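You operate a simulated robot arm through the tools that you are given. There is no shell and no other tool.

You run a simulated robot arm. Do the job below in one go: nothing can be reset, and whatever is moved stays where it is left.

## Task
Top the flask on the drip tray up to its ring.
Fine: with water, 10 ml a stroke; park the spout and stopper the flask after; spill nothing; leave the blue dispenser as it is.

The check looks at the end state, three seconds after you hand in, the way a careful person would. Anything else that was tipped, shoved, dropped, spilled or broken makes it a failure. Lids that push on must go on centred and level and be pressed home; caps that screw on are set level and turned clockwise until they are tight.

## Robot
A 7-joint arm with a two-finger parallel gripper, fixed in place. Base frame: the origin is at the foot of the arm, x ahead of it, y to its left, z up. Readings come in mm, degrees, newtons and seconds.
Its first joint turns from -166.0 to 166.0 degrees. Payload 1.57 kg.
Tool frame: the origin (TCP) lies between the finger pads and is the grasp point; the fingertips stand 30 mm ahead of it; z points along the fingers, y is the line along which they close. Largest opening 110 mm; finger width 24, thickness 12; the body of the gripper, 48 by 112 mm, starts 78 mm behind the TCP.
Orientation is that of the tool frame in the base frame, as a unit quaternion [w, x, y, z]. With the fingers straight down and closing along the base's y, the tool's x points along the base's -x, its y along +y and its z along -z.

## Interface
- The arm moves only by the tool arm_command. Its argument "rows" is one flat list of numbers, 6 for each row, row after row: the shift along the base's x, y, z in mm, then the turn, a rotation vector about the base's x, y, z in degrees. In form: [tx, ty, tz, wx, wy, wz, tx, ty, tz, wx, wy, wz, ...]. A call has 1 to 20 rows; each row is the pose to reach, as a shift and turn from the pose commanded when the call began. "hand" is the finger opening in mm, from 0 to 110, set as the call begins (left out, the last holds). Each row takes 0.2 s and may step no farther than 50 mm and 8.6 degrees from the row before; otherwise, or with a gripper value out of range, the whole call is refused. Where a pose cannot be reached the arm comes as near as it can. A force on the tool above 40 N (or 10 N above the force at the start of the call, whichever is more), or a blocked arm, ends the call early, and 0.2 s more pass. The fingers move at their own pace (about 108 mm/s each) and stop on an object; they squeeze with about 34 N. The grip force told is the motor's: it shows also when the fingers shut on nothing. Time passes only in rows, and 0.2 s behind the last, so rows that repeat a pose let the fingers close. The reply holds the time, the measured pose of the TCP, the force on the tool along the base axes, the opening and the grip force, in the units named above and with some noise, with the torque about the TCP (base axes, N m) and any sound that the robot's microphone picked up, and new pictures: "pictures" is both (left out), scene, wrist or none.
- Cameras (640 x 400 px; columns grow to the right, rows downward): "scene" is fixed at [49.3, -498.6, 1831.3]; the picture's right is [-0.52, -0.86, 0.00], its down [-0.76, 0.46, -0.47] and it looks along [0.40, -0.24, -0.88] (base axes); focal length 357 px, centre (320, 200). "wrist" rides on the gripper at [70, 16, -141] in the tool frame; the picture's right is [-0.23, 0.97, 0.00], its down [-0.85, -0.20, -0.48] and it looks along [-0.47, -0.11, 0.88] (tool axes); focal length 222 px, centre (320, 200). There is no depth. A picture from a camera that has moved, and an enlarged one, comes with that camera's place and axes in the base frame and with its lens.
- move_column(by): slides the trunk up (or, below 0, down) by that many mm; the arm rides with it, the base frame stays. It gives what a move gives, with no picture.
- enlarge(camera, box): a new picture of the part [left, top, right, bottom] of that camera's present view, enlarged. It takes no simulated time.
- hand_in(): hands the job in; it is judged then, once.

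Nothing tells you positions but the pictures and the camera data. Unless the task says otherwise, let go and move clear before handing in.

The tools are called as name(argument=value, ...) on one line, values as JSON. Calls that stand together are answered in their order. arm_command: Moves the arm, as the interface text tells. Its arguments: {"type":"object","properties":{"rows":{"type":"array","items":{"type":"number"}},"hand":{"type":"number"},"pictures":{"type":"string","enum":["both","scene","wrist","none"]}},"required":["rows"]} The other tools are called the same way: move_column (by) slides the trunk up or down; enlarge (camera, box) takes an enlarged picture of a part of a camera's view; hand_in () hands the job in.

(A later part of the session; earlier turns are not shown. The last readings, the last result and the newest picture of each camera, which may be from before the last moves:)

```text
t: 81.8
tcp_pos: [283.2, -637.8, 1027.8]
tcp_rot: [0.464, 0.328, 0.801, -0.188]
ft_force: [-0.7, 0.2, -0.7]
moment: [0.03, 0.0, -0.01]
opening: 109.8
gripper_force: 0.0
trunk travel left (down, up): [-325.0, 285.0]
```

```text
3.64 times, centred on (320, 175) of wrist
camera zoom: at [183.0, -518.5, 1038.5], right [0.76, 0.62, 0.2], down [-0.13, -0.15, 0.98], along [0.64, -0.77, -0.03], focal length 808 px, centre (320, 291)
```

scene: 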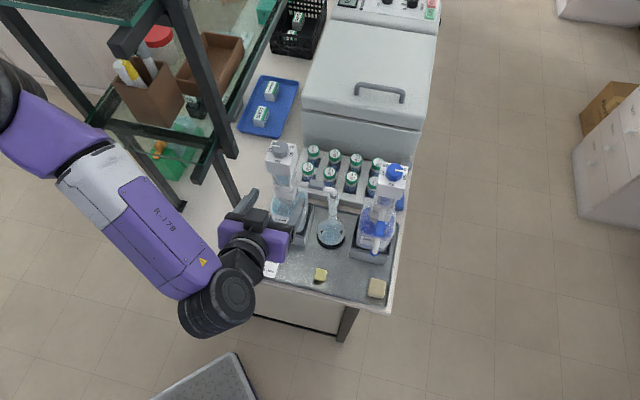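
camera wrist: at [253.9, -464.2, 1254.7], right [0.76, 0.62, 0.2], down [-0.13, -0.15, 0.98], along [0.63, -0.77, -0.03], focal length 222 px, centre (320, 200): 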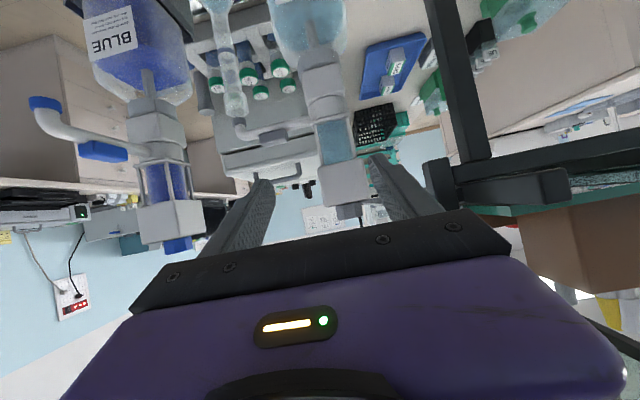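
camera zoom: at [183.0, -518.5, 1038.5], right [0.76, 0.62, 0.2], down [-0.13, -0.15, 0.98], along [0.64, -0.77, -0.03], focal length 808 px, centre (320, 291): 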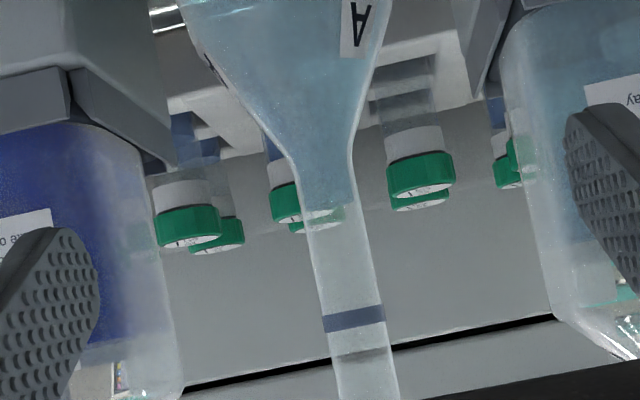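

After the first stroke the meniscus is at z≈1002 and the ring at ≈1041. The remaining 40 mm of 18 mm bore is almost exactly 10 ml, so one more stroke. I'll return to the knob.

move_column(by=285)

arm_command(rows=[25, 8, 0, 0, 0, 0, 50, 13, 0, 0, 0, 0, 75, 15, 0, 0, 0, 0, 100, 15, 0, 0, 0, 0, 125, 10, 0, 0, 0, 0, 145, 4, 0, 0, 0, 0, 145, 4, 0, 0, 0, 0], hand=0, pictures="none")

enlarge(camera="wrist", box=[260, 70, 380, 210])

enlarge(camera="scene", box=[250, 110, 350, 230])

```text
t: 84.7
tcp_pos: [282.8, -638.5, 1311.7]
tcp_rot: [0.465, 0.328, 0.801, -0.188]
ft_force: [0.2, 0.3, -0.2]
moment: [0.0, 0.01, -0.02]
opening: 110.1
gripper_force: 0.0
trunk travel left (down, up): [-610.0, 0.0]
```

```text
t: 86.3
tcp_pos: [428.4, -635.2, 1312.6]
tcp_rot: [0.465, 0.328, 0.801, -0.187]
ft_force: [0.4, 0.5, -0.1]
moment: [-0.03, 0.02, -0.01]
opening: 0.0
gripper_force: 21.0
trunk travel left (down, up): [-610.0, 0.0]
```

```text
2.86 times, centred on (320, 140) of wrist
camera zoom: at [328.4, -514.5, 1323.3], right [0.76, 0.62, 0.2], down [-0.13, -0.15, 0.98], along [0.64, -0.77, -0.03], focal length 635 px, centre (320, 371)
```

zoom: 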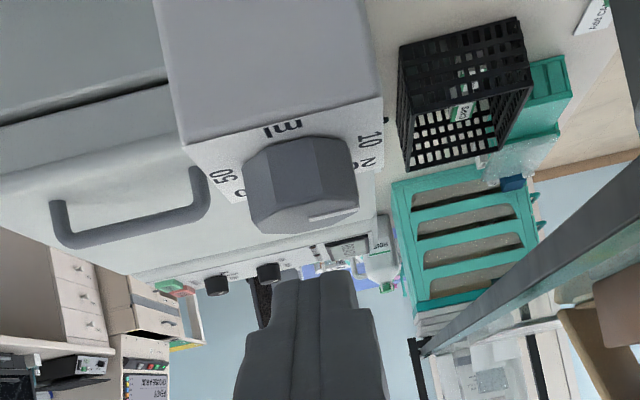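

```text
3.33 times, centred on (300, 170) of scene
camera zoom: at [49.3, -498.6, 1831.3], right [-0.52, -0.86, 0.0], down [-0.76, 0.46, -0.47], along [0.4, -0.24, -0.88], focal length 1189 px, centre (387, 300)
```

zoom: 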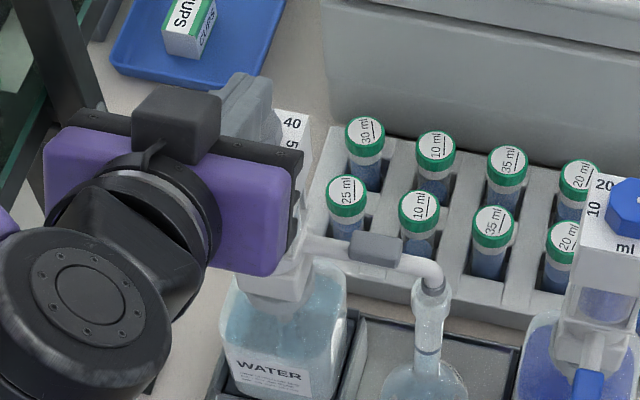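

arm_command(rows=[0, 0, -5, 0, 0, 0, 0, 0, -10, 0, 0, 0, 0, 0, -13, 0, 0, 0, 0, 0, -14.5, 0, 0, 0, 0, 0, -16, 0, 0, 0, 0, 0, -17.5, 0, 0, 0, 0, 0, -19, 0, 0, 0, 0, 0, -20.5, 0, 0, 0, 0, 0, -22, 0, 0, 0, 0, 0, -23.5, 0, 0, 0, 0, 0, -25, 0, 0, 0, 0, 0, -26.5, 0, 0, 0, 0, 0, -26.5, 0, 0, 0, 0, 0, -26.5, 0, 0, 0], pictures="none")

enlarge(camera="scene", box=[315, 185, 350, 250])

```text
t: 89.3
tcp_pos: [428.7, -634.6, 1287.3]
tcp_rot: [0.466, 0.326, 0.801, -0.188]
ft_force: [0.5, 2.9, 18.9]
moment: [-0.21, -0.32, 0.07]
opening: 0.1
gripper_force: 21.3
trunk travel left (down, up): [-610.0, 0.0]
heard: click
```

```text
6.15 times, centred on (332, 218) of scene
camera zoom: at [49.3, -498.6, 1831.3], right [-0.52, -0.86, 0.0], down [-0.76, 0.46, -0.47], along [0.4, -0.24, -0.88], focal length 2195 px, centre (243, 92)
```

zoom: 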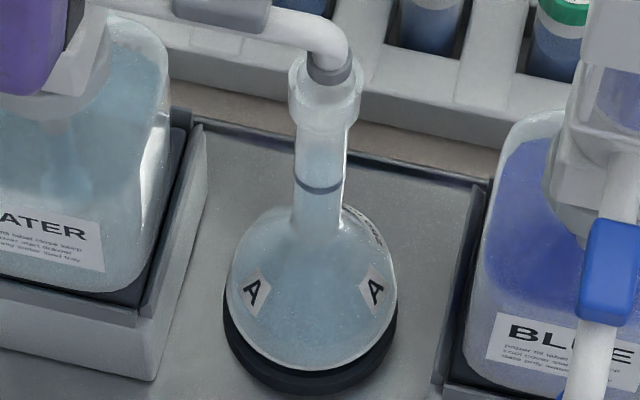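

The second full stroke reached its stop, with a click and about 19 N. I'll release the head and check the level again.

arm_command(rows=[0, 0, 2, 0, 0, 0, 0, 0, 5, 0, 0, 0, 0, 0, 8, 0, 0, 0, 0, 0, 11, 0, 0, 0, 0, 0, 14, 0, 0, 0, 0, 0, 18, 0, 0, 0, 0, 0, 22, 0, 0, 0, 0, 0, 26, 0, 0, 0, -20, 5, 26, 0, 0, 0, -45, 9, 26, 0, 0, 0, -70, 9, 26, 0, 0, 0, -95, 7, 26, 0, 0, 0, -120, 2, 26, 0, 0, 0, -145, -5, 26, 0, 0, 0, -145, -5, 26, 0, 0, 0], hand=0, pictures="none")

arm_command(rows=[0, 0, 0, 0, 0, 0, 0, 0, 0, 0, 0, 0, 0, 0, 0, 0, 0, 0], hand=110, pictures="none")

move_column(by=-285)

enlarge(camera="wrist", box=[270, 120, 370, 230])

enlarge(camera="scene", box=[240, 110, 410, 310])

```text
t: 92.5
tcp_pos: [281.0, -640.4, 1311.9]
tcp_rot: [0.464, 0.329, 0.801, -0.188]
ft_force: [-0.1, 0.3, 0.1]
moment: [-0.04, -0.01, 0.02]
opening: 0.0
gripper_force: 21.5
trunk travel left (down, up): [-610.0, 0.0]
```

```text
t: 93.3
tcp_pos: [282.6, -641.1, 1311.8]
tcp_rot: [0.465, 0.327, 0.801, -0.186]
ft_force: [-0.1, 1.3, 0.1]
moment: [0.0, -0.02, -0.01]
opening: 110.2
gripper_force: 0.1
trunk travel left (down, up): [-610.0, 0.0]
```

```text
t: 96.2
tcp_pos: [281.9, -640.4, 1027.7]
tcp_rot: [0.464, 0.328, 0.801, -0.188]
ft_force: [-0.1, -0.1, -0.1]
moment: [0.0, -0.03, 0.0]
opening: 110.2
gripper_force: 0.0
trunk travel left (down, up): [-325.0, 285.0]
```

```text
3.64 times, centred on (320, 175) of wrist
camera zoom: at [182.2, -520.2, 1038.5], right [0.76, 0.62, 0.2], down [-0.13, -0.15, 0.98], along [0.64, -0.77, -0.03], focal length 808 px, centre (320, 291)
```

zoom: 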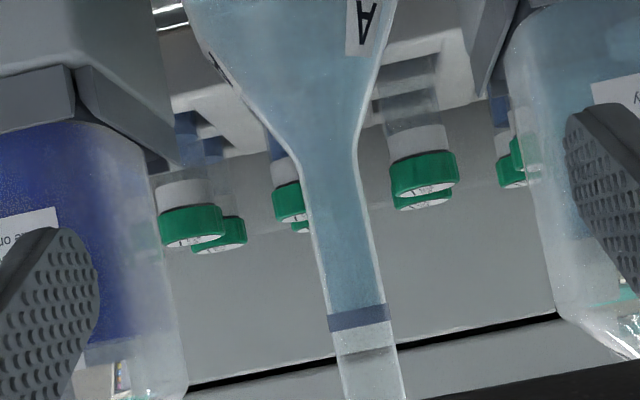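

```text
2.00 times, centred on (325, 210) of scene
camera zoom: at [49.3, -498.6, 1831.3], right [-0.52, -0.86, 0.0], down [-0.76, 0.46, -0.47], along [0.4, -0.24, -0.88], focal length 713 px, centre (310, 180)
```

zoom: 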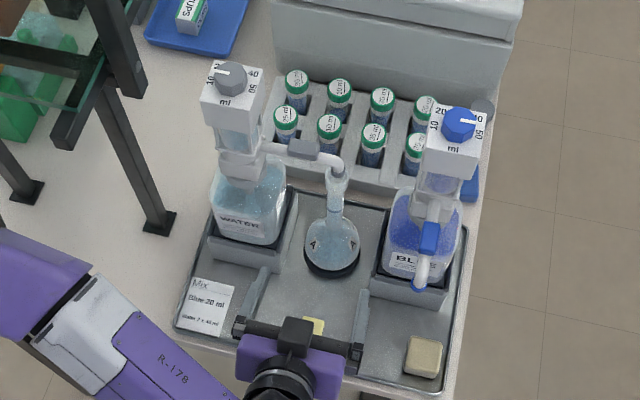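

The meniscus now sits exactly on the ring, so the filling is done. Next I'll park the spout: raise up, set the closed-finger stick to 35° tilt, and come down behind the spout to push it back.

move_column(by=285)

arm_command(rows=[0, 0, 0, 5, 5, 0, 0, 0, 0, 10, 10, 0, 0, 0, 0, 14, 14, 0, 0, 0, 0, 17.7, 17.7, 0, 0, 0, 0, 17.7, 17.7, 0], hand=0, pictures="none")

arm_command(rows=[25, -17, 0, 0, 0, 0, 50, -34, 0, 0, 0, 0, 75, -51, 0, 0, 0, 0, 100, -68, 0, 0, 0, 0, 127.5, -87.5, 0, 0, 0, 0, 127.5, -87.5, 0, 0, 0, 0, 127.5, -87.5, 0, 0, 0, 0])

enlarge(camera="wrist", box=[240, 40, 440, 240])

```text
t: 99.1
tcp_pos: [281.7, -639.6, 1311.8]
tcp_rot: [0.464, 0.328, 0.801, -0.187]
ft_force: [0.7, 0.4, 0.0]
moment: [-0.02, 0.02, -0.01]
opening: 110.1
gripper_force: 0.0
trunk travel left (down, up): [-610.0, 0.0]
```

```text
t: 100.3
tcp_pos: [282.5, -639.2, 1312.3]
tcp_rot: [0.28, 0.362, 0.882, -0.111]
ft_force: [0.1, 0.2, -0.2]
moment: [-0.01, -0.01, -0.03]
opening: 0.0
gripper_force: 21.8
trunk travel left (down, up): [-610.0, 0.0]
```

```text
t: 101.9
tcp_pos: [406.8, -727.7, 1313.8]
tcp_rot: [0.283, 0.363, 0.881, -0.112]
ft_force: [-0.1, -0.4, -0.6]
moment: [0.0, -0.02, -0.02]
opening: 0.0
gripper_force: 21.0
trunk travel left (down, up): [-610.0, 0.0]
camera wrist: at [320.7, -620.0, 1390.1], right [0.82, 0.56, 0.14], down [0.15, -0.44, 0.88], along [0.56, -0.7, -0.45], focal length 222 px, centre (320, 200)
```

scene: 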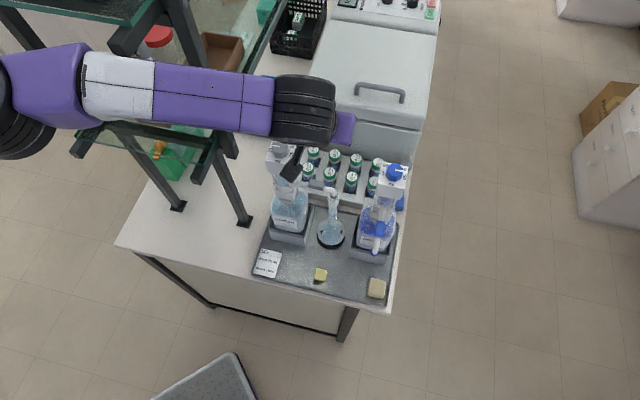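
wrist: 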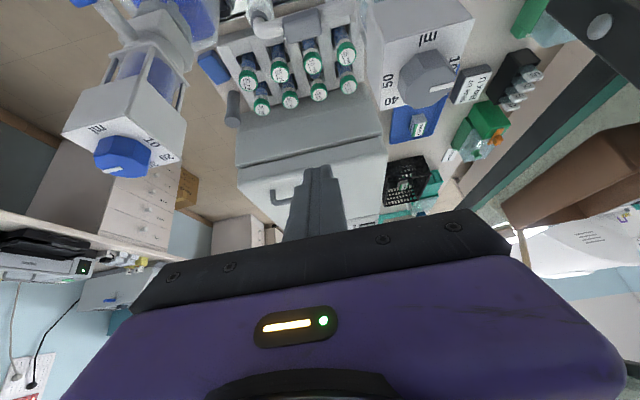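

```text
2.00 times, centred on (340, 140) of wrist
camera zoom: at [320.7, -620.0, 1390.1], right [0.82, 0.56, 0.14], down [0.15, -0.44, 0.88], along [0.56, -0.7, -0.45], focal length 444 px, centre (280, 320)
```

zoom: 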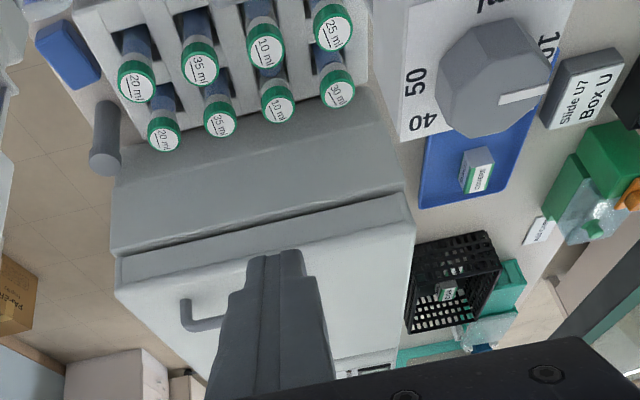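

The water dispenser's block would be too close to the gripper body here, so I'll shift a bit to the right before descending behind the spout.

arm_command(rows=[-4, -7, 0, 0, 0, 0, -8.7, -14, 0, 0, 0, 0, -8.7, -14, 0, 0, 0, 0], pictures="none")

move_column(by=-90)

enlarge(camera="wrist", box=[200, 20, 460, 240])

enlarge(camera="scene", box=[250, 110, 400, 230])

```text
t: 102.7
tcp_pos: [401.9, -741.2, 1310.5]
tcp_rot: [0.28, 0.362, 0.882, -0.11]
ft_force: [-0.3, 0.1, -0.5]
moment: [0.01, 0.02, 0.02]
opening: 0.0
gripper_force: 21.4
trunk travel left (down, up): [-610.0, 0.0]
```

```text
t: 103.9
tcp_pos: [401.6, -743.8, 1221.0]
tcp_rot: [0.281, 0.363, 0.881, -0.11]
ft_force: [0.2, -0.5, -0.3]
moment: [-0.03, 0.0, 0.04]
opening: 0.0
gripper_force: 21.0
trunk travel left (down, up): [-520.0, 90.0]
```

```text
1.82 times, centred on (330, 130) of wrist
camera zoom: at [315.3, -635.8, 1298.1], right [0.81, 0.56, 0.14], down [0.16, -0.45, 0.88], along [0.56, -0.7, -0.45], focal length 404 px, centre (302, 327)
```

zoom: 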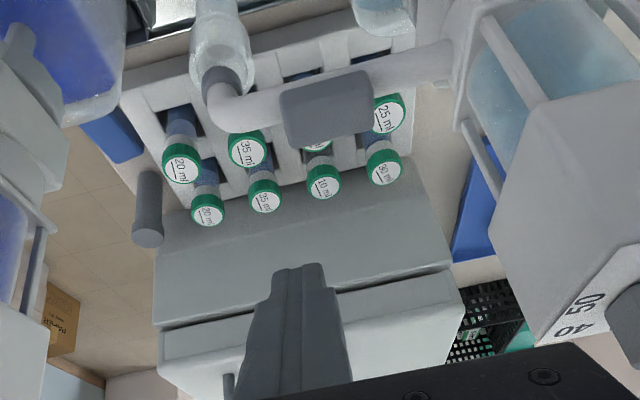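

```text
3.33 times, centred on (325, 170) of scene
camera zoom: at [49.3, -498.6, 1831.3], right [-0.52, -0.86, 0.0], down [-0.76, 0.46, -0.47], along [0.4, -0.24, -0.88], focal length 1189 px, centre (303, 300)
```

zoom: 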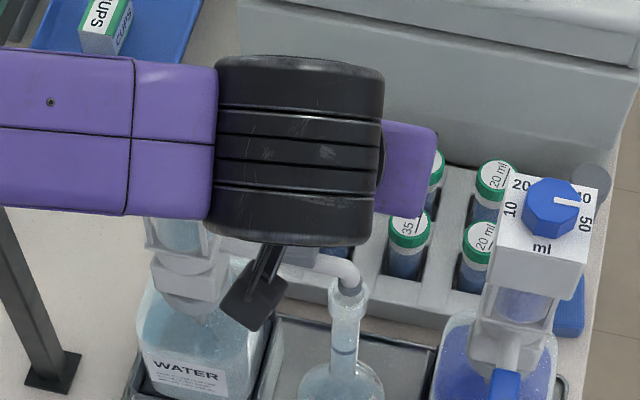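

move_column(by=-54)

enlarge(camera="wrist", box=[200, 20, 520, 260])

enlarge(camera="scene", box=[250, 110, 400, 230])

```text
t: 104.9
tcp_pos: [400.9, -743.2, 1167.0]
tcp_rot: [0.28, 0.363, 0.882, -0.111]
ft_force: [0.4, 0.5, 0.7]
moment: [0.0, 0.0, 0.01]
opening: 0.0
gripper_force: 21.5
trunk travel left (down, up): [-466.0, 144.0]
```

```text
1.67 times, centred on (360, 140) of wrist
camera zoom: at [315.3, -635.8, 1244.1], right [0.81, 0.56, 0.14], down [0.16, -0.45, 0.88], along [0.56, -0.7, -0.45], focal length 370 px, centre (253, 300)
```

zoom: 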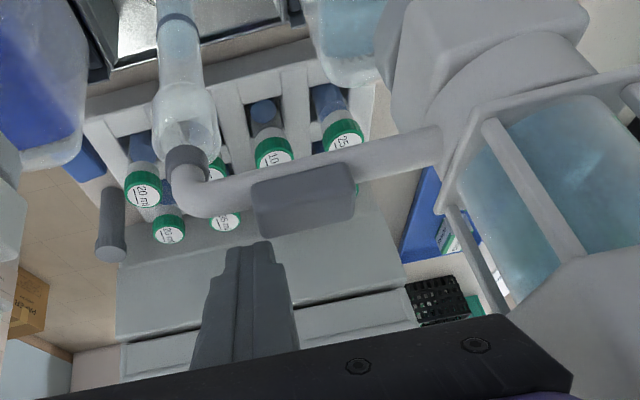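

```text
3.33 times, centred on (325, 170) of scene
camera zoom: at [49.3, -498.6, 1831.3], right [-0.52, -0.86, 0.0], down [-0.76, 0.46, -0.47], along [0.4, -0.24, -0.88], focal length 1189 px, centre (303, 300)
```

zoom: 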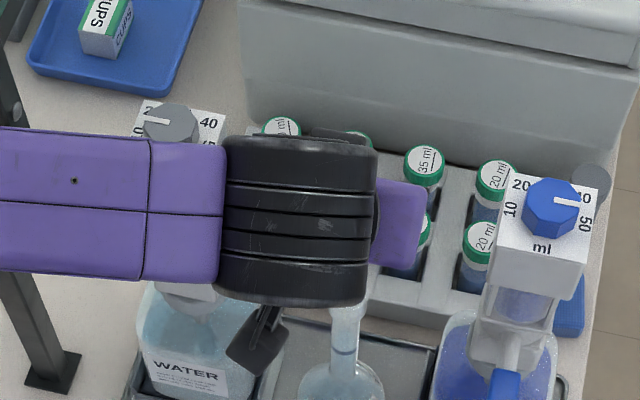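

The stick is behind the spout. I'll push it back clockwise along its arc and check midway.

arm_command(rows=[-5.7, 5.4, 0, 0, 0, 0, -12, 9, 0, 0, 0, 0, -18, 13.1, 0, 0, 0, 0, -23.8, 17.5, 0, 0, 0, 0, -29.1, 22.4, 0, 0, 0, 0, -34.2, 27.6, 0, 0, 0, 0, -38.9, 33.2, 0, 0, 0, 0, -43.1, 39, 0, 0, 0, 0, -47, 45.2, 0, 0, 0, 0, -50.4, 51.6, 0, 0, 0, 0])

enlarge(camera="wrist", box=[200, 20, 520, 260])

enlarge(camera="scene", box=[250, 110, 400, 230])

```text
t: 107.1
tcp_pos: [350.4, -690.8, 1167.7]
tcp_rot: [0.28, 0.362, 0.882, -0.11]
ft_force: [0.8, 0.5, 1.1]
moment: [0.03, 0.03, -0.01]
opening: 0.0
gripper_force: 21.6
trunk travel left (down, up): [-466.0, 144.0]
camera wrist: at [264.1, -584.0, 1244.2], right [0.81, 0.56, 0.14], down [0.16, -0.45, 0.88], along [0.56, -0.7, -0.45], focal length 222 px, centre (320, 200)
```

scene: 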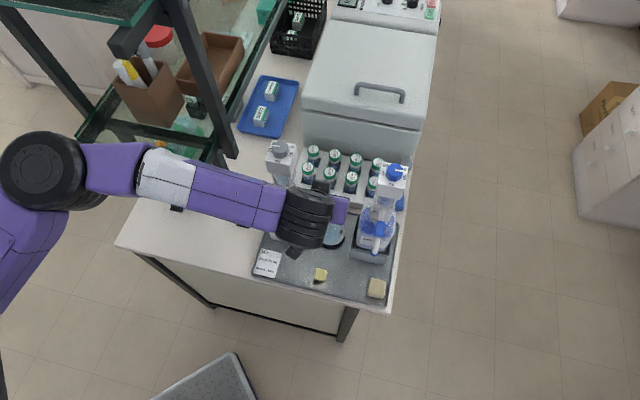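
wrist: 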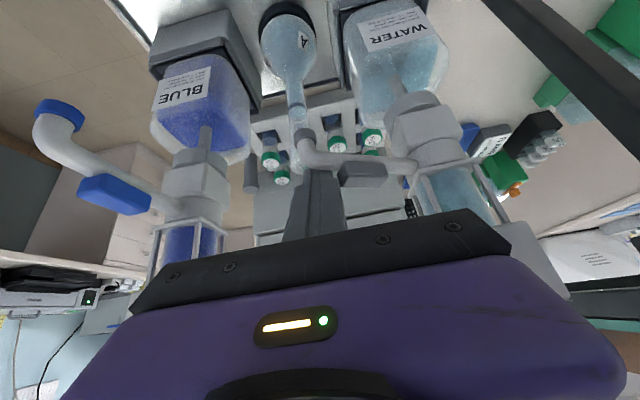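

```text
1.67 times, centred on (360, 140) of wrist
camera zoom: at [264.1, -584.0, 1244.2], right [0.81, 0.56, 0.14], down [0.16, -0.45, 0.88], along [0.56, -0.7, -0.45], focal length 370 px, centre (253, 300)
```

zoom: 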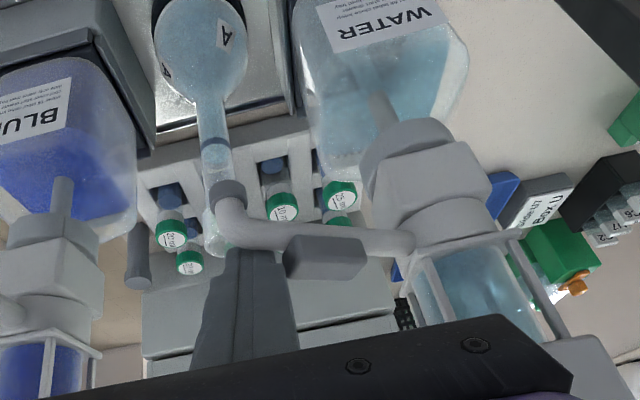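

```text
3.33 times, centred on (325, 170) of scene
camera zoom: at [49.3, -498.6, 1831.3], right [-0.52, -0.86, 0.0], down [-0.76, 0.46, -0.47], along [0.4, -0.24, -0.88], focal length 1189 px, centre (303, 300)
```

zoom: 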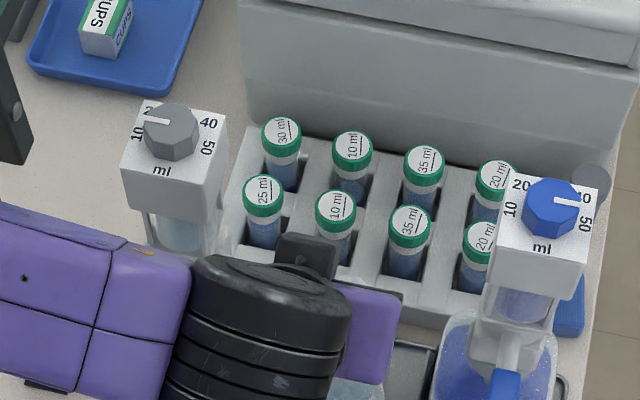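

arm_command(rows=[-1, 6.6, 0, 0, 0, 0, -1.5, 13.9, 0, 0, 0, 0, -1.5, 21.1, 0, 0, 0, 0, -0.9, 28.1, 0, 0, 0, 0, -0.9, 34.9, 0, 0, 0, 0, -0.3, 41.5, 0, 0, 0, 0, 0.7, 48, 0, 0, 0, 0, 2.1, 54.4, 0, 0, 0, 0, 3, 60.8, 0, 0, 0, 0])

enlarge(camera="wrist", box=[200, 20, 520, 260])

enlarge(camera="scene", box=[220, 120, 360, 260])

```text
t: 109.1
tcp_pos: [352.9, -630.1, 1168.7]
tcp_rot: [0.281, 0.362, 0.882, -0.111]
ft_force: [0.7, 0.1, -0.3]
moment: [-0.01, 0.01, 0.01]
opening: 0.1
gripper_force: 21.7
trunk travel left (down, up): [-466.0, 144.0]
camera wrist: at [267.3, -523.0, 1244.0], right [0.81, 0.56, 0.14], down [0.16, -0.45, 0.88], along [0.56, -0.7, -0.45], focal length 222 px, centre (320, 200)
```

scene: 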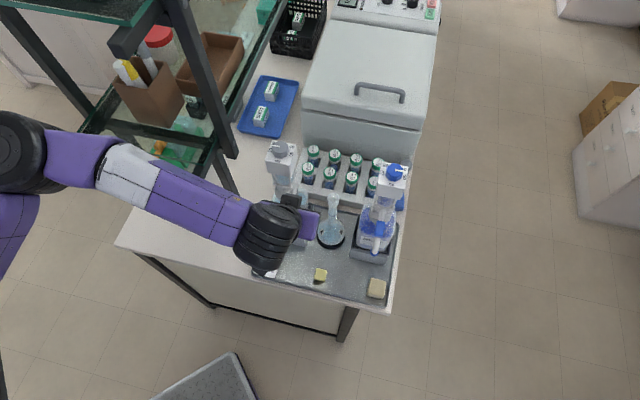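
wrist: 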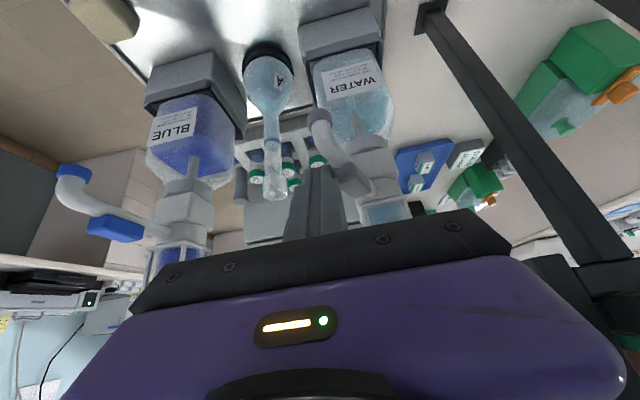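

```text
1.67 times, centred on (360, 140) of wrist
camera zoom: at [267.3, -523.0, 1244.0], right [0.81, 0.56, 0.14], down [0.16, -0.45, 0.88], along [0.56, -0.7, -0.45], focal length 370 px, centre (253, 300)
```

zoom: 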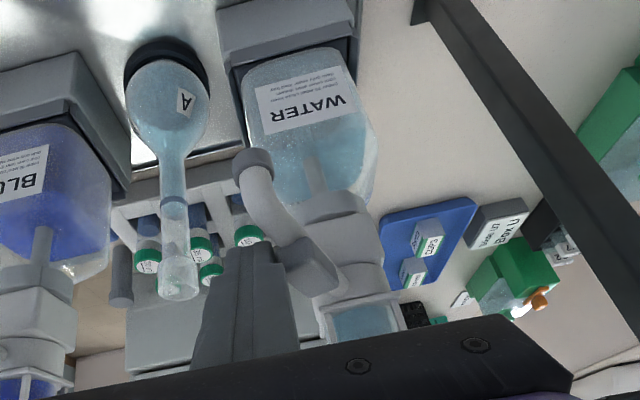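

```text
2.86 times, centred on (290, 190) of scene
camera zoom: at [49.3, -498.6, 1831.3], right [-0.52, -0.86, 0.0], down [-0.76, 0.46, -0.47], along [0.4, -0.24, -0.88], focal length 1019 px, centre (406, 229)
```

zoom: 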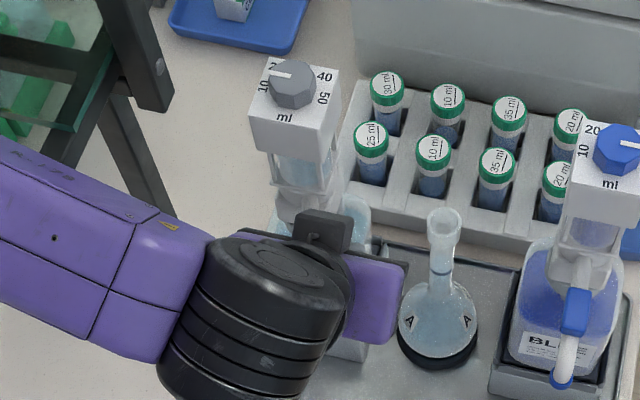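

arm_command(rows=[3.8, 5.9, 0, 0, 0, 0, 5.5, 11.9, 0, 0, 0, 0, 7.7, 17.8, 0, 0, 0, 0, 10.2, 23.6, 0, 0, 0, 0, 12.4, 27.7, 0, 0, 0, 0])

enlarge(camera="wrist", box=[200, 20, 520, 260])

enlarge(camera="scene", box=[240, 150, 340, 260])

```text
t: 110.3
tcp_pos: [366.6, -603.9, 1167.3]
tcp_rot: [0.281, 0.362, 0.882, -0.11]
ft_force: [-0.2, -0.3, -0.3]
moment: [0.0, 0.02, 0.0]
opening: 0.0
gripper_force: 21.4
trunk travel left (down, up): [-466.0, 144.0]
camera wrist: at [280.5, -496.4, 1244.3], right [0.81, 0.56, 0.14], down [0.16, -0.45, 0.88], along [0.56, -0.7, -0.45], focal length 222 px, centre (320, 200)
```

scene: 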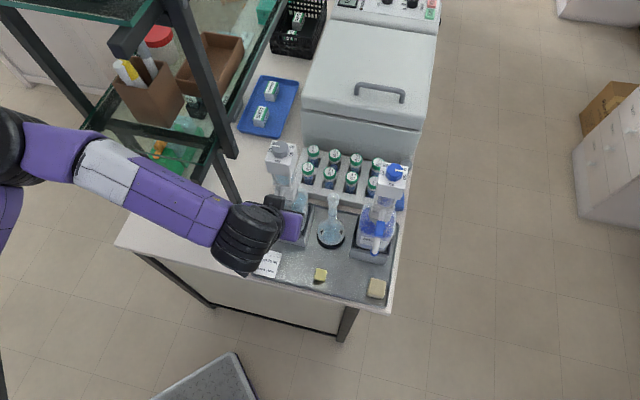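
wrist: 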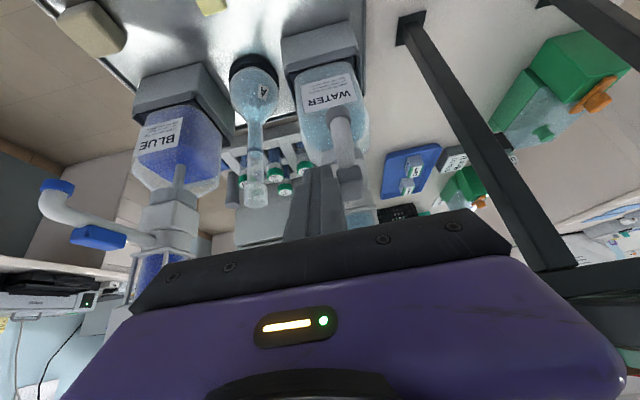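

```text
1.67 times, centred on (360, 140) of wrist
camera zoom: at [280.5, -496.4, 1244.3], right [0.81, 0.56, 0.14], down [0.16, -0.45, 0.88], along [0.56, -0.7, -0.45], focal length 370 px, centre (253, 300)
```

zoom: 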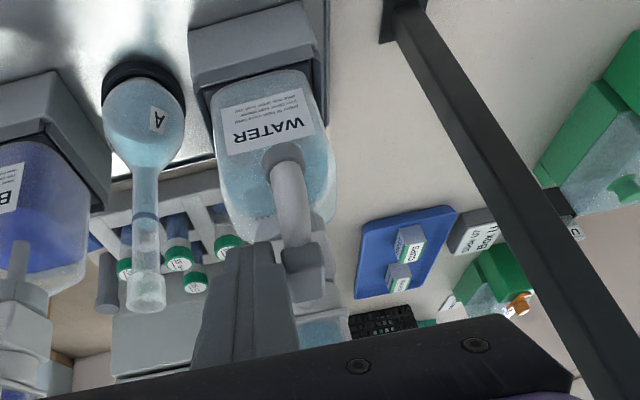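

```text
3.64 times, centred on (290, 205) of scene
camera zoom: at [49.3, -498.6, 1831.3], right [-0.52, -0.86, 0.0], down [-0.76, 0.46, -0.47], along [0.4, -0.24, -0.88], focal length 1297 px, centre (429, 182)
```

zoom: 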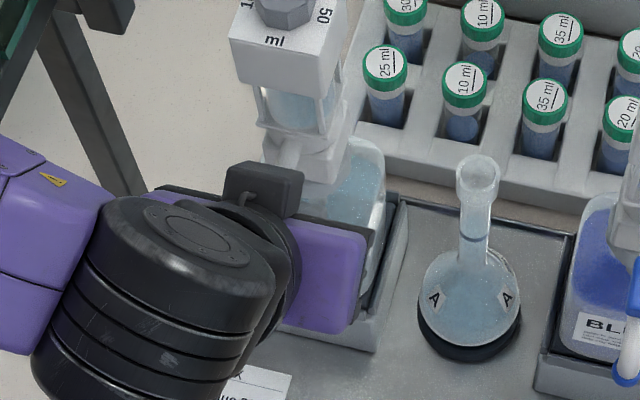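

The spout is back at its original bearing (135°). I'll withdraw the stick to the right and up, then compare with the start picture.

arm_command(rows=[-5, -5, 0, 0, 0, 0, -15, -15, 0, 0, 0, 0, -30, -25, 0, 0, 0, 0, -50, -30, 0, 0, 0, 0, -70, -35, 10, 0, 0, 0, -80, -35, 20, 0, 0, 0, -80, -35, 20, 0, 0, 0], pictures="none")

enlarge(camera="scene", box=[250, 190, 350, 290])

enlarge(camera="wrist", box=[0, 0, 640, 400])

```text
t: 111.9
tcp_pos: [287.7, -637.7, 1185.7]
tcp_rot: [0.28, 0.361, 0.883, -0.109]
ft_force: [-0.3, 0.0, -0.3]
moment: [0.04, -0.04, -0.03]
opening: 0.0
gripper_force: 21.1
trunk travel left (down, up): [-466.0, 144.0]
```

```text
4.00 times, centred on (300, 240) of scene
camera zoom: at [49.3, -498.6, 1831.3], right [-0.52, -0.86, 0.0], down [-0.76, 0.46, -0.47], along [0.4, -0.24, -0.88], focal length 1427 px, centre (400, 40)
```

zoom: 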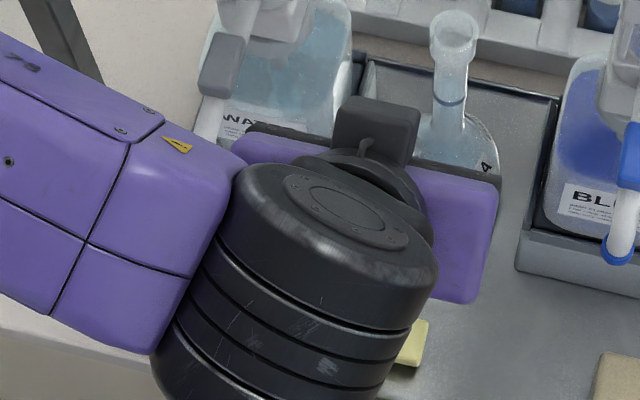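

```text
1.00 times, centred on (320, 200) of wrist (not enlarged: the box is as wide or as high as the picture)
camera zoom: at [201.6, -532.3, 1262.7], right [0.81, 0.57, 0.14], down [0.16, -0.45, 0.88], along [0.56, -0.69, -0.45], focal length 222 px, centre (320, 200)
```

zoom: 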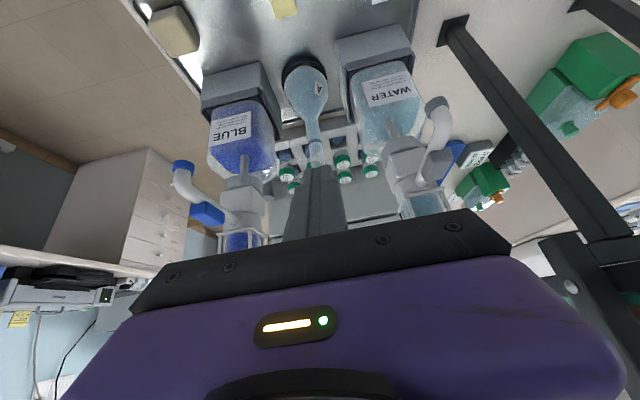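

The spout is parked exactly as at the start. Next is the stopper, a cube head about 27 mm wide aligned with the bench, with its top near (273,-633,921). I'll move over it and look closer.

arm_command(rows=[-7, 2, 0, 0, 0, 0, -14, 4.5, 0, 0, 0, 0, -14, 4.5, 0, 0, 0, 0], hand=60, pictures="none")

move_column(by=-215)

enlarge(camera="wrist", box=[240, 60, 400, 220])

enlarge(camera="scene", box=[240, 200, 400, 320])

```text
t: 112.7
tcp_pos: [284.7, -633.6, 1183.5]
tcp_rot: [0.279, 0.354, 0.887, -0.105]
ft_force: [1.1, 0.1, -0.1]
moment: [-0.01, 0.05, -0.01]
opening: 59.9
gripper_force: 0.0
trunk travel left (down, up): [-466.0, 144.0]
```

```text
t: 115.0
tcp_pos: [281.4, -634.0, 966.4]
tcp_rot: [0.278, 0.356, 0.886, -0.104]
ft_force: [-0.4, -0.1, -1.0]
moment: [0.04, -0.02, 0.0]
opening: 59.9
gripper_force: 0.0
trunk travel left (down, up): [-251.0, 359.0]
```

```text
2.50 times, centred on (320, 140) of wrist
camera zoom: at [194.6, -528.6, 1045.0], right [0.81, 0.58, 0.14], down [0.17, -0.45, 0.88], along [0.57, -0.68, -0.46], focal length 555 px, centre (320, 350)
```

zoom: 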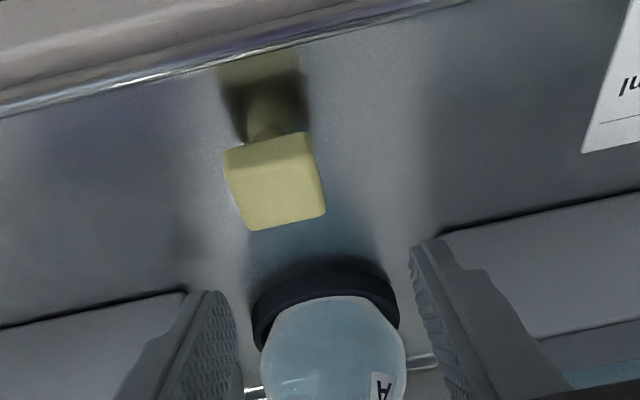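

```text
3.33 times, centred on (320, 260) of scene
camera zoom: at [49.3, -498.6, 1831.3], right [-0.52, -0.86, 0.0], down [-0.76, 0.46, -0.47], along [0.4, -0.24, -0.88], focal length 1189 px, centre (320, 0)
```

zoom: 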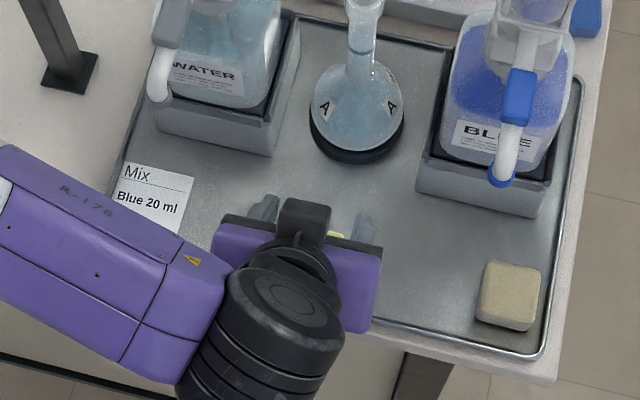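

arm_command(rows=[0, 0, -10, 0, 0, 0, 0, 0, -20, 0, 0, 0, 0, 0, -25, 0, 0, 0, 0, 0, -25, 0, 0, 0, 0, 0, -25, 0, 0, 0], pictures="none")

enlarge(camera="wrist", box=[240, 60, 400, 220])

```text
t: 116.2
tcp_pos: [272.1, -634.0, 947.3]
tcp_rot: [0.28, 0.363, 0.882, -0.11]
ft_force: [0.0, -0.6, -0.3]
moment: [-0.03, -0.02, 0.01]
opening: 60.0
gripper_force: 0.1
trunk travel left (down, up): [-251.0, 359.0]
```

```text
2.50 times, centred on (320, 140) of wrist
camera zoom: at [185.6, -527.4, 1023.6], right [0.81, 0.56, 0.14], down [0.16, -0.45, 0.88], along [0.56, -0.7, -0.45], focal length 555 px, centre (320, 350)
```

zoom: 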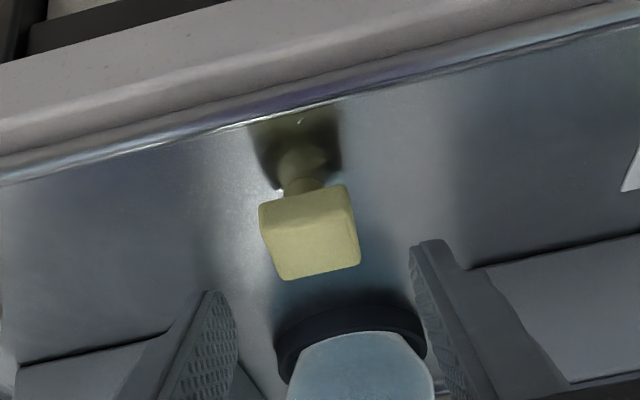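

The pose tracks properly again here, and the stopper is at about (275.5,-634,918). I'll descend around its head and close.

arm_command(rows=[2, 0, -10, 0, 0, 0, 3.4, -0.2, -20, 0, 0, 0, 3.4, -0.2, -30, 0, 0, 0, 3.4, -0.2, -38, 0, 0, 0, 3.4, -0.2, -42, 0, 0, 0, 3.4, -0.2, -42, 0, 0, 0], pictures="none")

enlarge(camera="wrist", box=[240, 80, 400, 220])

```text
t: 117.3
tcp_pos: [273.8, -635.4, 916.6]
tcp_rot: [0.284, 0.36, 0.881, -0.116]
ft_force: [-1.3, 7.8, 13.1]
moment: [0.0, 0.15, -0.1]
opening: 56.3
gripper_force: 0.0
trunk travel left (down, up): [-251.0, 359.0]
stopped in row 5: the force on the tool passed its limit at 46 N (the readings are from after the stop); the commanded pose is now the measured one
```

```text
2.86 times, centred on (320, 150) of wrist
camera zoom: at [187.9, -527.8, 991.2], right [0.81, 0.56, 0.13], down [0.16, -0.43, 0.89], along [0.56, -0.7, -0.44], focal length 635 px, centre (320, 343)
```

zoom: 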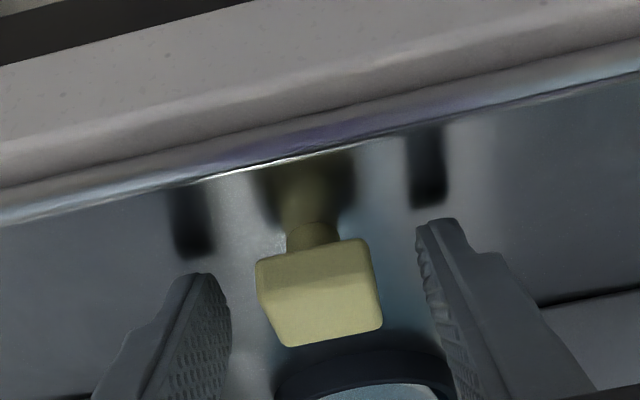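

The fingertips touched the tray surface (z≈885), so the stem is shorter than I thought. I'll raise a few millimetres, re-centre and then close.

arm_command(rows=[0, 0, 3, 0, 0, 0, -0.4, 1.7, 4.5, 0, 0, 0, -0.7, 3.5, 4.5, 0, 0, 0, -0.7, 3.5, 4.5, 0, 0, 0], hand=50, pictures="none")

enlarge(camera="wrist", box=[240, 80, 400, 220])

enlarge(camera="scene", box=[240, 110, 410, 310])

```text
t: 118.3
tcp_pos: [273.2, -633.9, 920.0]
tcp_rot: [0.283, 0.361, 0.881, -0.116]
ft_force: [0.8, -0.4, 1.0]
moment: [0.02, -0.01, 0.0]
opening: 49.8
gripper_force: 0.0
trunk travel left (down, up): [-251.0, 359.0]
```

```text
2.86 times, centred on (320, 150) of wrist
camera zoom: at [186.9, -525.0, 994.3], right [0.81, 0.56, 0.13], down [0.16, -0.44, 0.89], along [0.56, -0.7, -0.44], focal length 635 px, centre (320, 343)
```

zoom: 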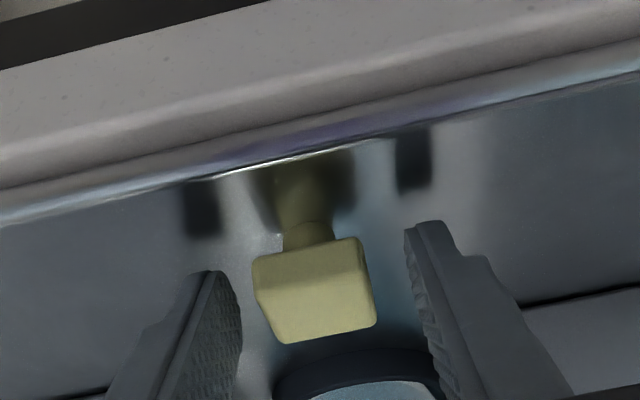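

```text
2.00 times, centred on (325, 210) of scene
camera zoom: at [49.3, -498.6, 1831.3], right [-0.52, -0.86, 0.0], down [-0.76, 0.46, -0.47], along [0.4, -0.24, -0.88], focal length 713 px, centre (310, 180)
```

zoom: 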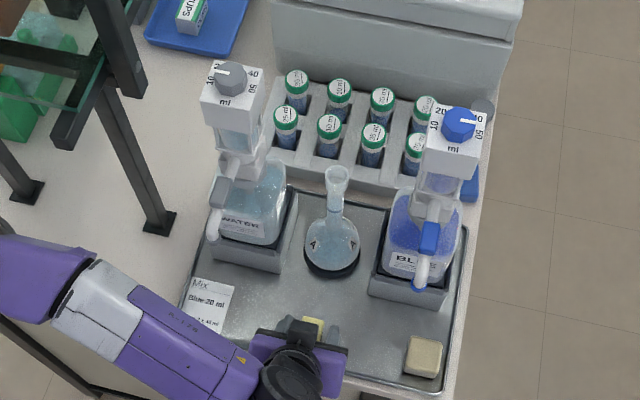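

arm_command(rows=[-1.8, -1.8, 0, 0, 0, 0, -1.8, -1.8, 0, 0, 0, 0, -1.8, -1.8, 0, 0, 0, 0], hand=36, pictures="none")

enlarge(camera="wrist", box=[240, 80, 400, 220])

```text
t: 119.1
tcp_pos: [271.0, -634.9, 919.7]
tcp_rot: [0.283, 0.361, 0.881, -0.115]
ft_force: [-0.4, 0.3, 0.3]
moment: [0.0, 0.0, -0.05]
opening: 36.2
gripper_force: 0.1
trunk travel left (down, up): [-251.0, 359.0]
```

```text
2.86 times, centred on (320, 150) of wrist
camera zoom: at [185.3, -527.0, 994.3], right [0.81, 0.56, 0.13], down [0.16, -0.44, 0.89], along [0.56, -0.7, -0.44], focal length 635 px, centre (320, 343)
```

zoom: 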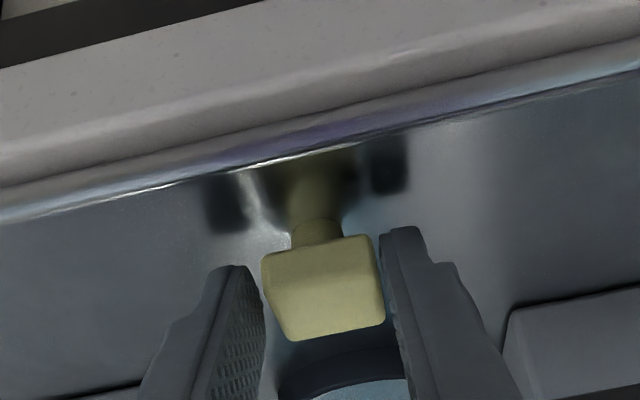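

Centred; closing on the stopper head.

arm_command(rows=[0, 0, 0, 0, 0, 0, 0, 0, 0, 0, 0, 0, 0, 0, 0, 0, 0, 0], hand=16, pictures="none")

enlarge(camera="wrist", box=[240, 80, 400, 220])

```text
t: 119.9
tcp_pos: [271.0, -635.5, 918.5]
tcp_rot: [0.283, 0.362, 0.881, -0.116]
ft_force: [-0.2, 0.3, -0.4]
moment: [0.02, 0.01, 0.0]
opening: 28.7
gripper_force: 33.8
trunk travel left (down, up): [-251.0, 359.0]
```

```text
2.86 times, centred on (320, 150) of wrist
camera zoom: at [185.3, -527.0, 994.3], right [0.81, 0.56, 0.13], down [0.16, -0.44, 0.89], along [0.56, -0.7, -0.44], focal length 635 px, centre (320, 343)
```

zoom: 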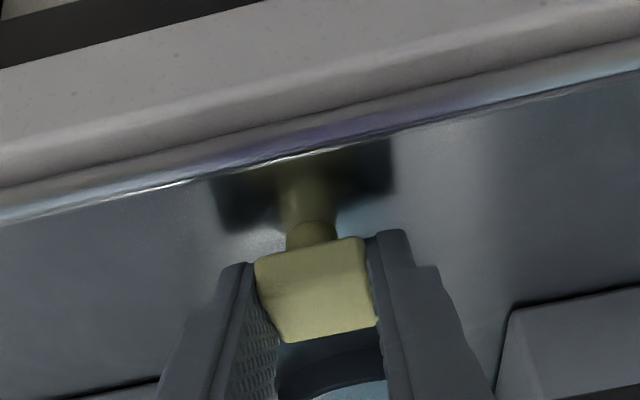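

move_column(by=60)

enlarge(camera="wrist", box=[240, 60, 400, 220])

enlarge(camera="scene", box=[290, 230, 360, 310])

```text
t: 120.9
tcp_pos: [271.1, -634.8, 977.6]
tcp_rot: [0.283, 0.362, 0.881, -0.116]
ft_force: [-0.5, 1.1, 0.0]
moment: [0.02, 0.0, -0.01]
opening: 27.8
gripper_force: 34.4
trunk travel left (down, up): [-311.0, 299.0]
```

```text
2.50 times, centred on (320, 140) of wrist
camera zoom: at [185.3, -527.0, 1054.3], right [0.81, 0.56, 0.13], down [0.16, -0.44, 0.89], along [0.56, -0.7, -0.44], focal length 555 px, centre (320, 350)
```

zoom: 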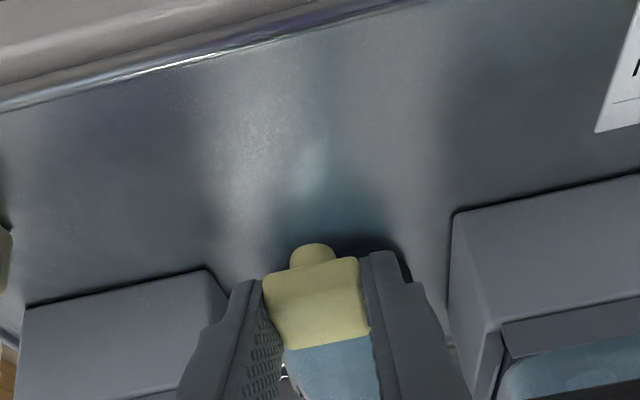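

```text
5.00 times, centred on (325, 270) of scene
camera zoom: at [49.3, -498.6, 1831.3], right [-0.52, -0.86, 0.0], down [-0.76, 0.46, -0.47], along [0.4, -0.24, -0.88], focal length 1784 px, centre (295, -150)
```

zoom: 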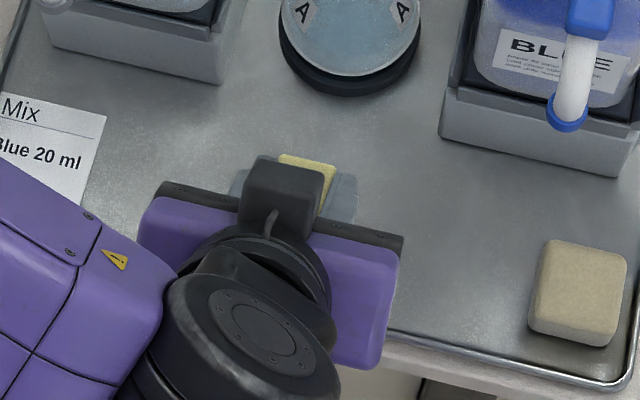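

The stopper is held level, with a stem about 16 mm long. I'll raise it above rim height and bring it forward to just short of the flask mouth to compare positions.

move_column(by=200)

arm_command(rows=[15, -15, 0, 0, 0, 0, 30, -30, 0, 0, 0, 0, 45, -45, 0, 0, 0, 0, 60, -60, 0, 0, 0, 0, 72, -72, 0, 0, 0, 0, 72, -72, 0, 0, 0, 0, 72, -72, 0, 0, 0, 0])

enlarge(camera="wrist", box=[250, 90, 390, 230])

enlarge(camera="scene", box=[300, 160, 370, 230])

```text
t: 123.0
tcp_pos: [272.1, -635.4, 1178.6]
tcp_rot: [0.283, 0.361, 0.881, -0.115]
ft_force: [-0.1, 0.1, 0.4]
moment: [0.0, -0.03, 0.0]
opening: 28.1
gripper_force: 34.4
trunk travel left (down, up): [-511.0, 99.0]
```

```text
t: 124.7
tcp_pos: [344.8, -706.6, 1177.5]
tcp_rot: [0.283, 0.36, 0.881, -0.115]
ft_force: [-0.9, -0.8, 0.0]
moment: [-0.01, 0.0, -0.03]
opening: 28.2
gripper_force: 34.0
trunk travel left (down, up): [-511.0, 99.0]
camera wrist: at [258.1, -599.3, 1252.9], right [0.81, 0.56, 0.13], down [0.16, -0.44, 0.89], along [0.56, -0.7, -0.44], focal length 222 px, centre (320, 200)
```

scene: 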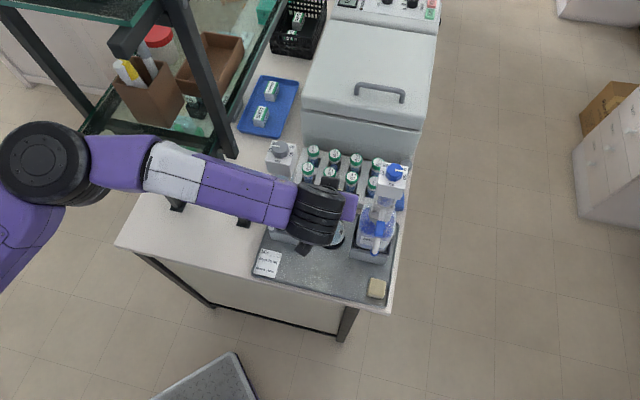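
wrist: 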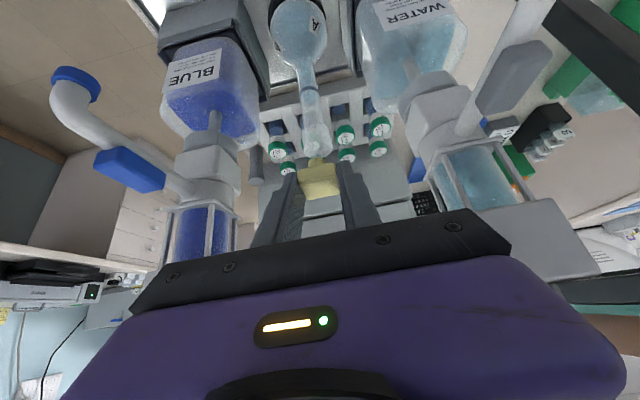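

```text
2.86 times, centred on (320, 160) of wrist
camera zoom: at [258.1, -599.3, 1252.9], right [0.81, 0.56, 0.13], down [0.16, -0.44, 0.89], along [0.56, -0.7, -0.44], focal length 635 px, centre (320, 314)
```

zoom: 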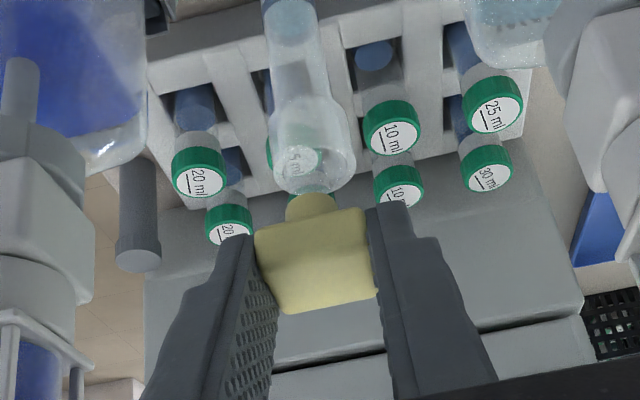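

```text
5.71 times, centred on (335, 195) of scene
camera zoom: at [49.3, -498.6, 1831.3], right [-0.52, -0.86, 0.0], down [-0.76, 0.46, -0.47], along [0.4, -0.24, -0.88], focal length 2038 px, centre (234, 229)
```

zoom: 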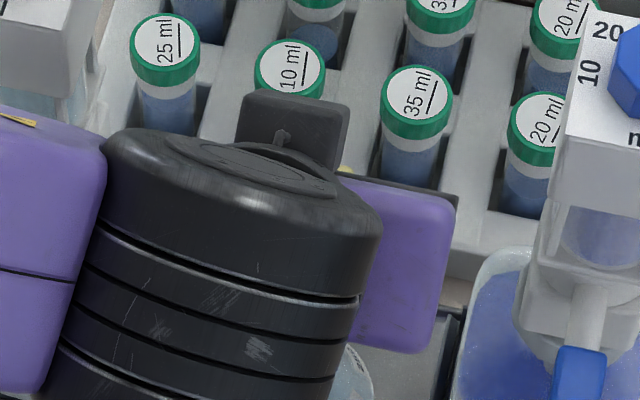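

The scene camera's view is blocked, so I'm using the wrist camera alone. Triangulated, the mouth is at about (370,-731,1114), and the held stopper needs about 24 mm more forward. I'll move in and check again closer.

arm_command(rows=[5, -5, 0, 0, 0, 0, 10, -10, 0, 0, 0, 0, 15, -14.5, 0, 0, 0, 0, 17.2, -16.5, -6, 0, 0, 0, 17.2, -16.5, -12, 0, 0, 0, 17.2, -16.5, -16, 0, 0, 0, 17.2, -16.5, -16, 0, 0, 0], pictures="wrist")

enlarge(camera="wrist", box=[270, 110, 370, 210])

```text
t: 126.2
tcp_pos: [361.4, -721.9, 1163.5]
tcp_rot: [0.283, 0.361, 0.881, -0.116]
ft_force: [0.1, -0.3, 0.3]
moment: [0.03, 0.01, 0.0]
opening: 28.3
gripper_force: 34.2
trunk travel left (down, up): [-511.0, 99.0]
camera wrist: at [274.6, -615.1, 1237.8], right [0.81, 0.56, 0.13], down [0.16, -0.44, 0.89], along [0.56, -0.7, -0.44], focal length 222 px, centre (320, 200)
```

wrist: 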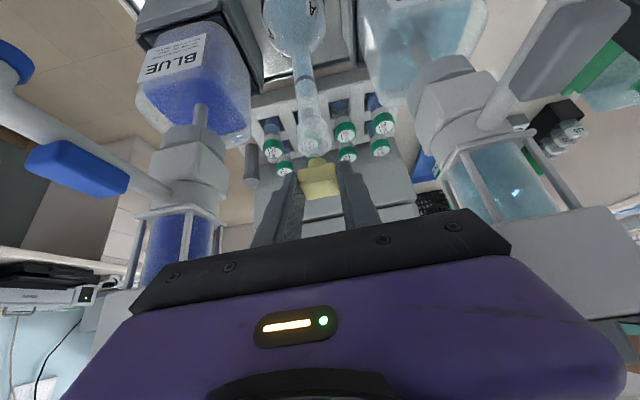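

```text
4.00 times, centred on (320, 160) of wrist
camera zoom: at [274.6, -615.1, 1237.8], right [0.81, 0.56, 0.13], down [0.16, -0.44, 0.89], along [0.56, -0.7, -0.44], focal length 888 px, centre (320, 360)
```

zoom: 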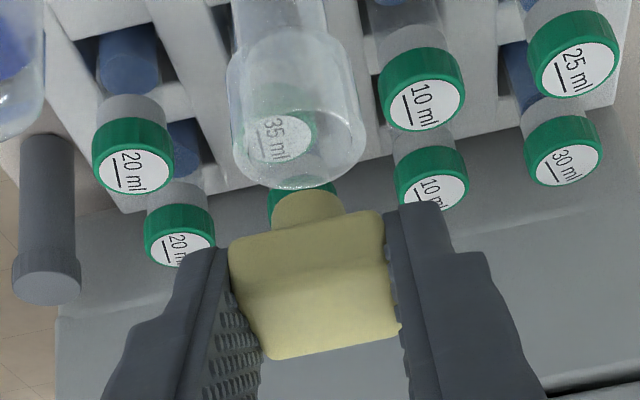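

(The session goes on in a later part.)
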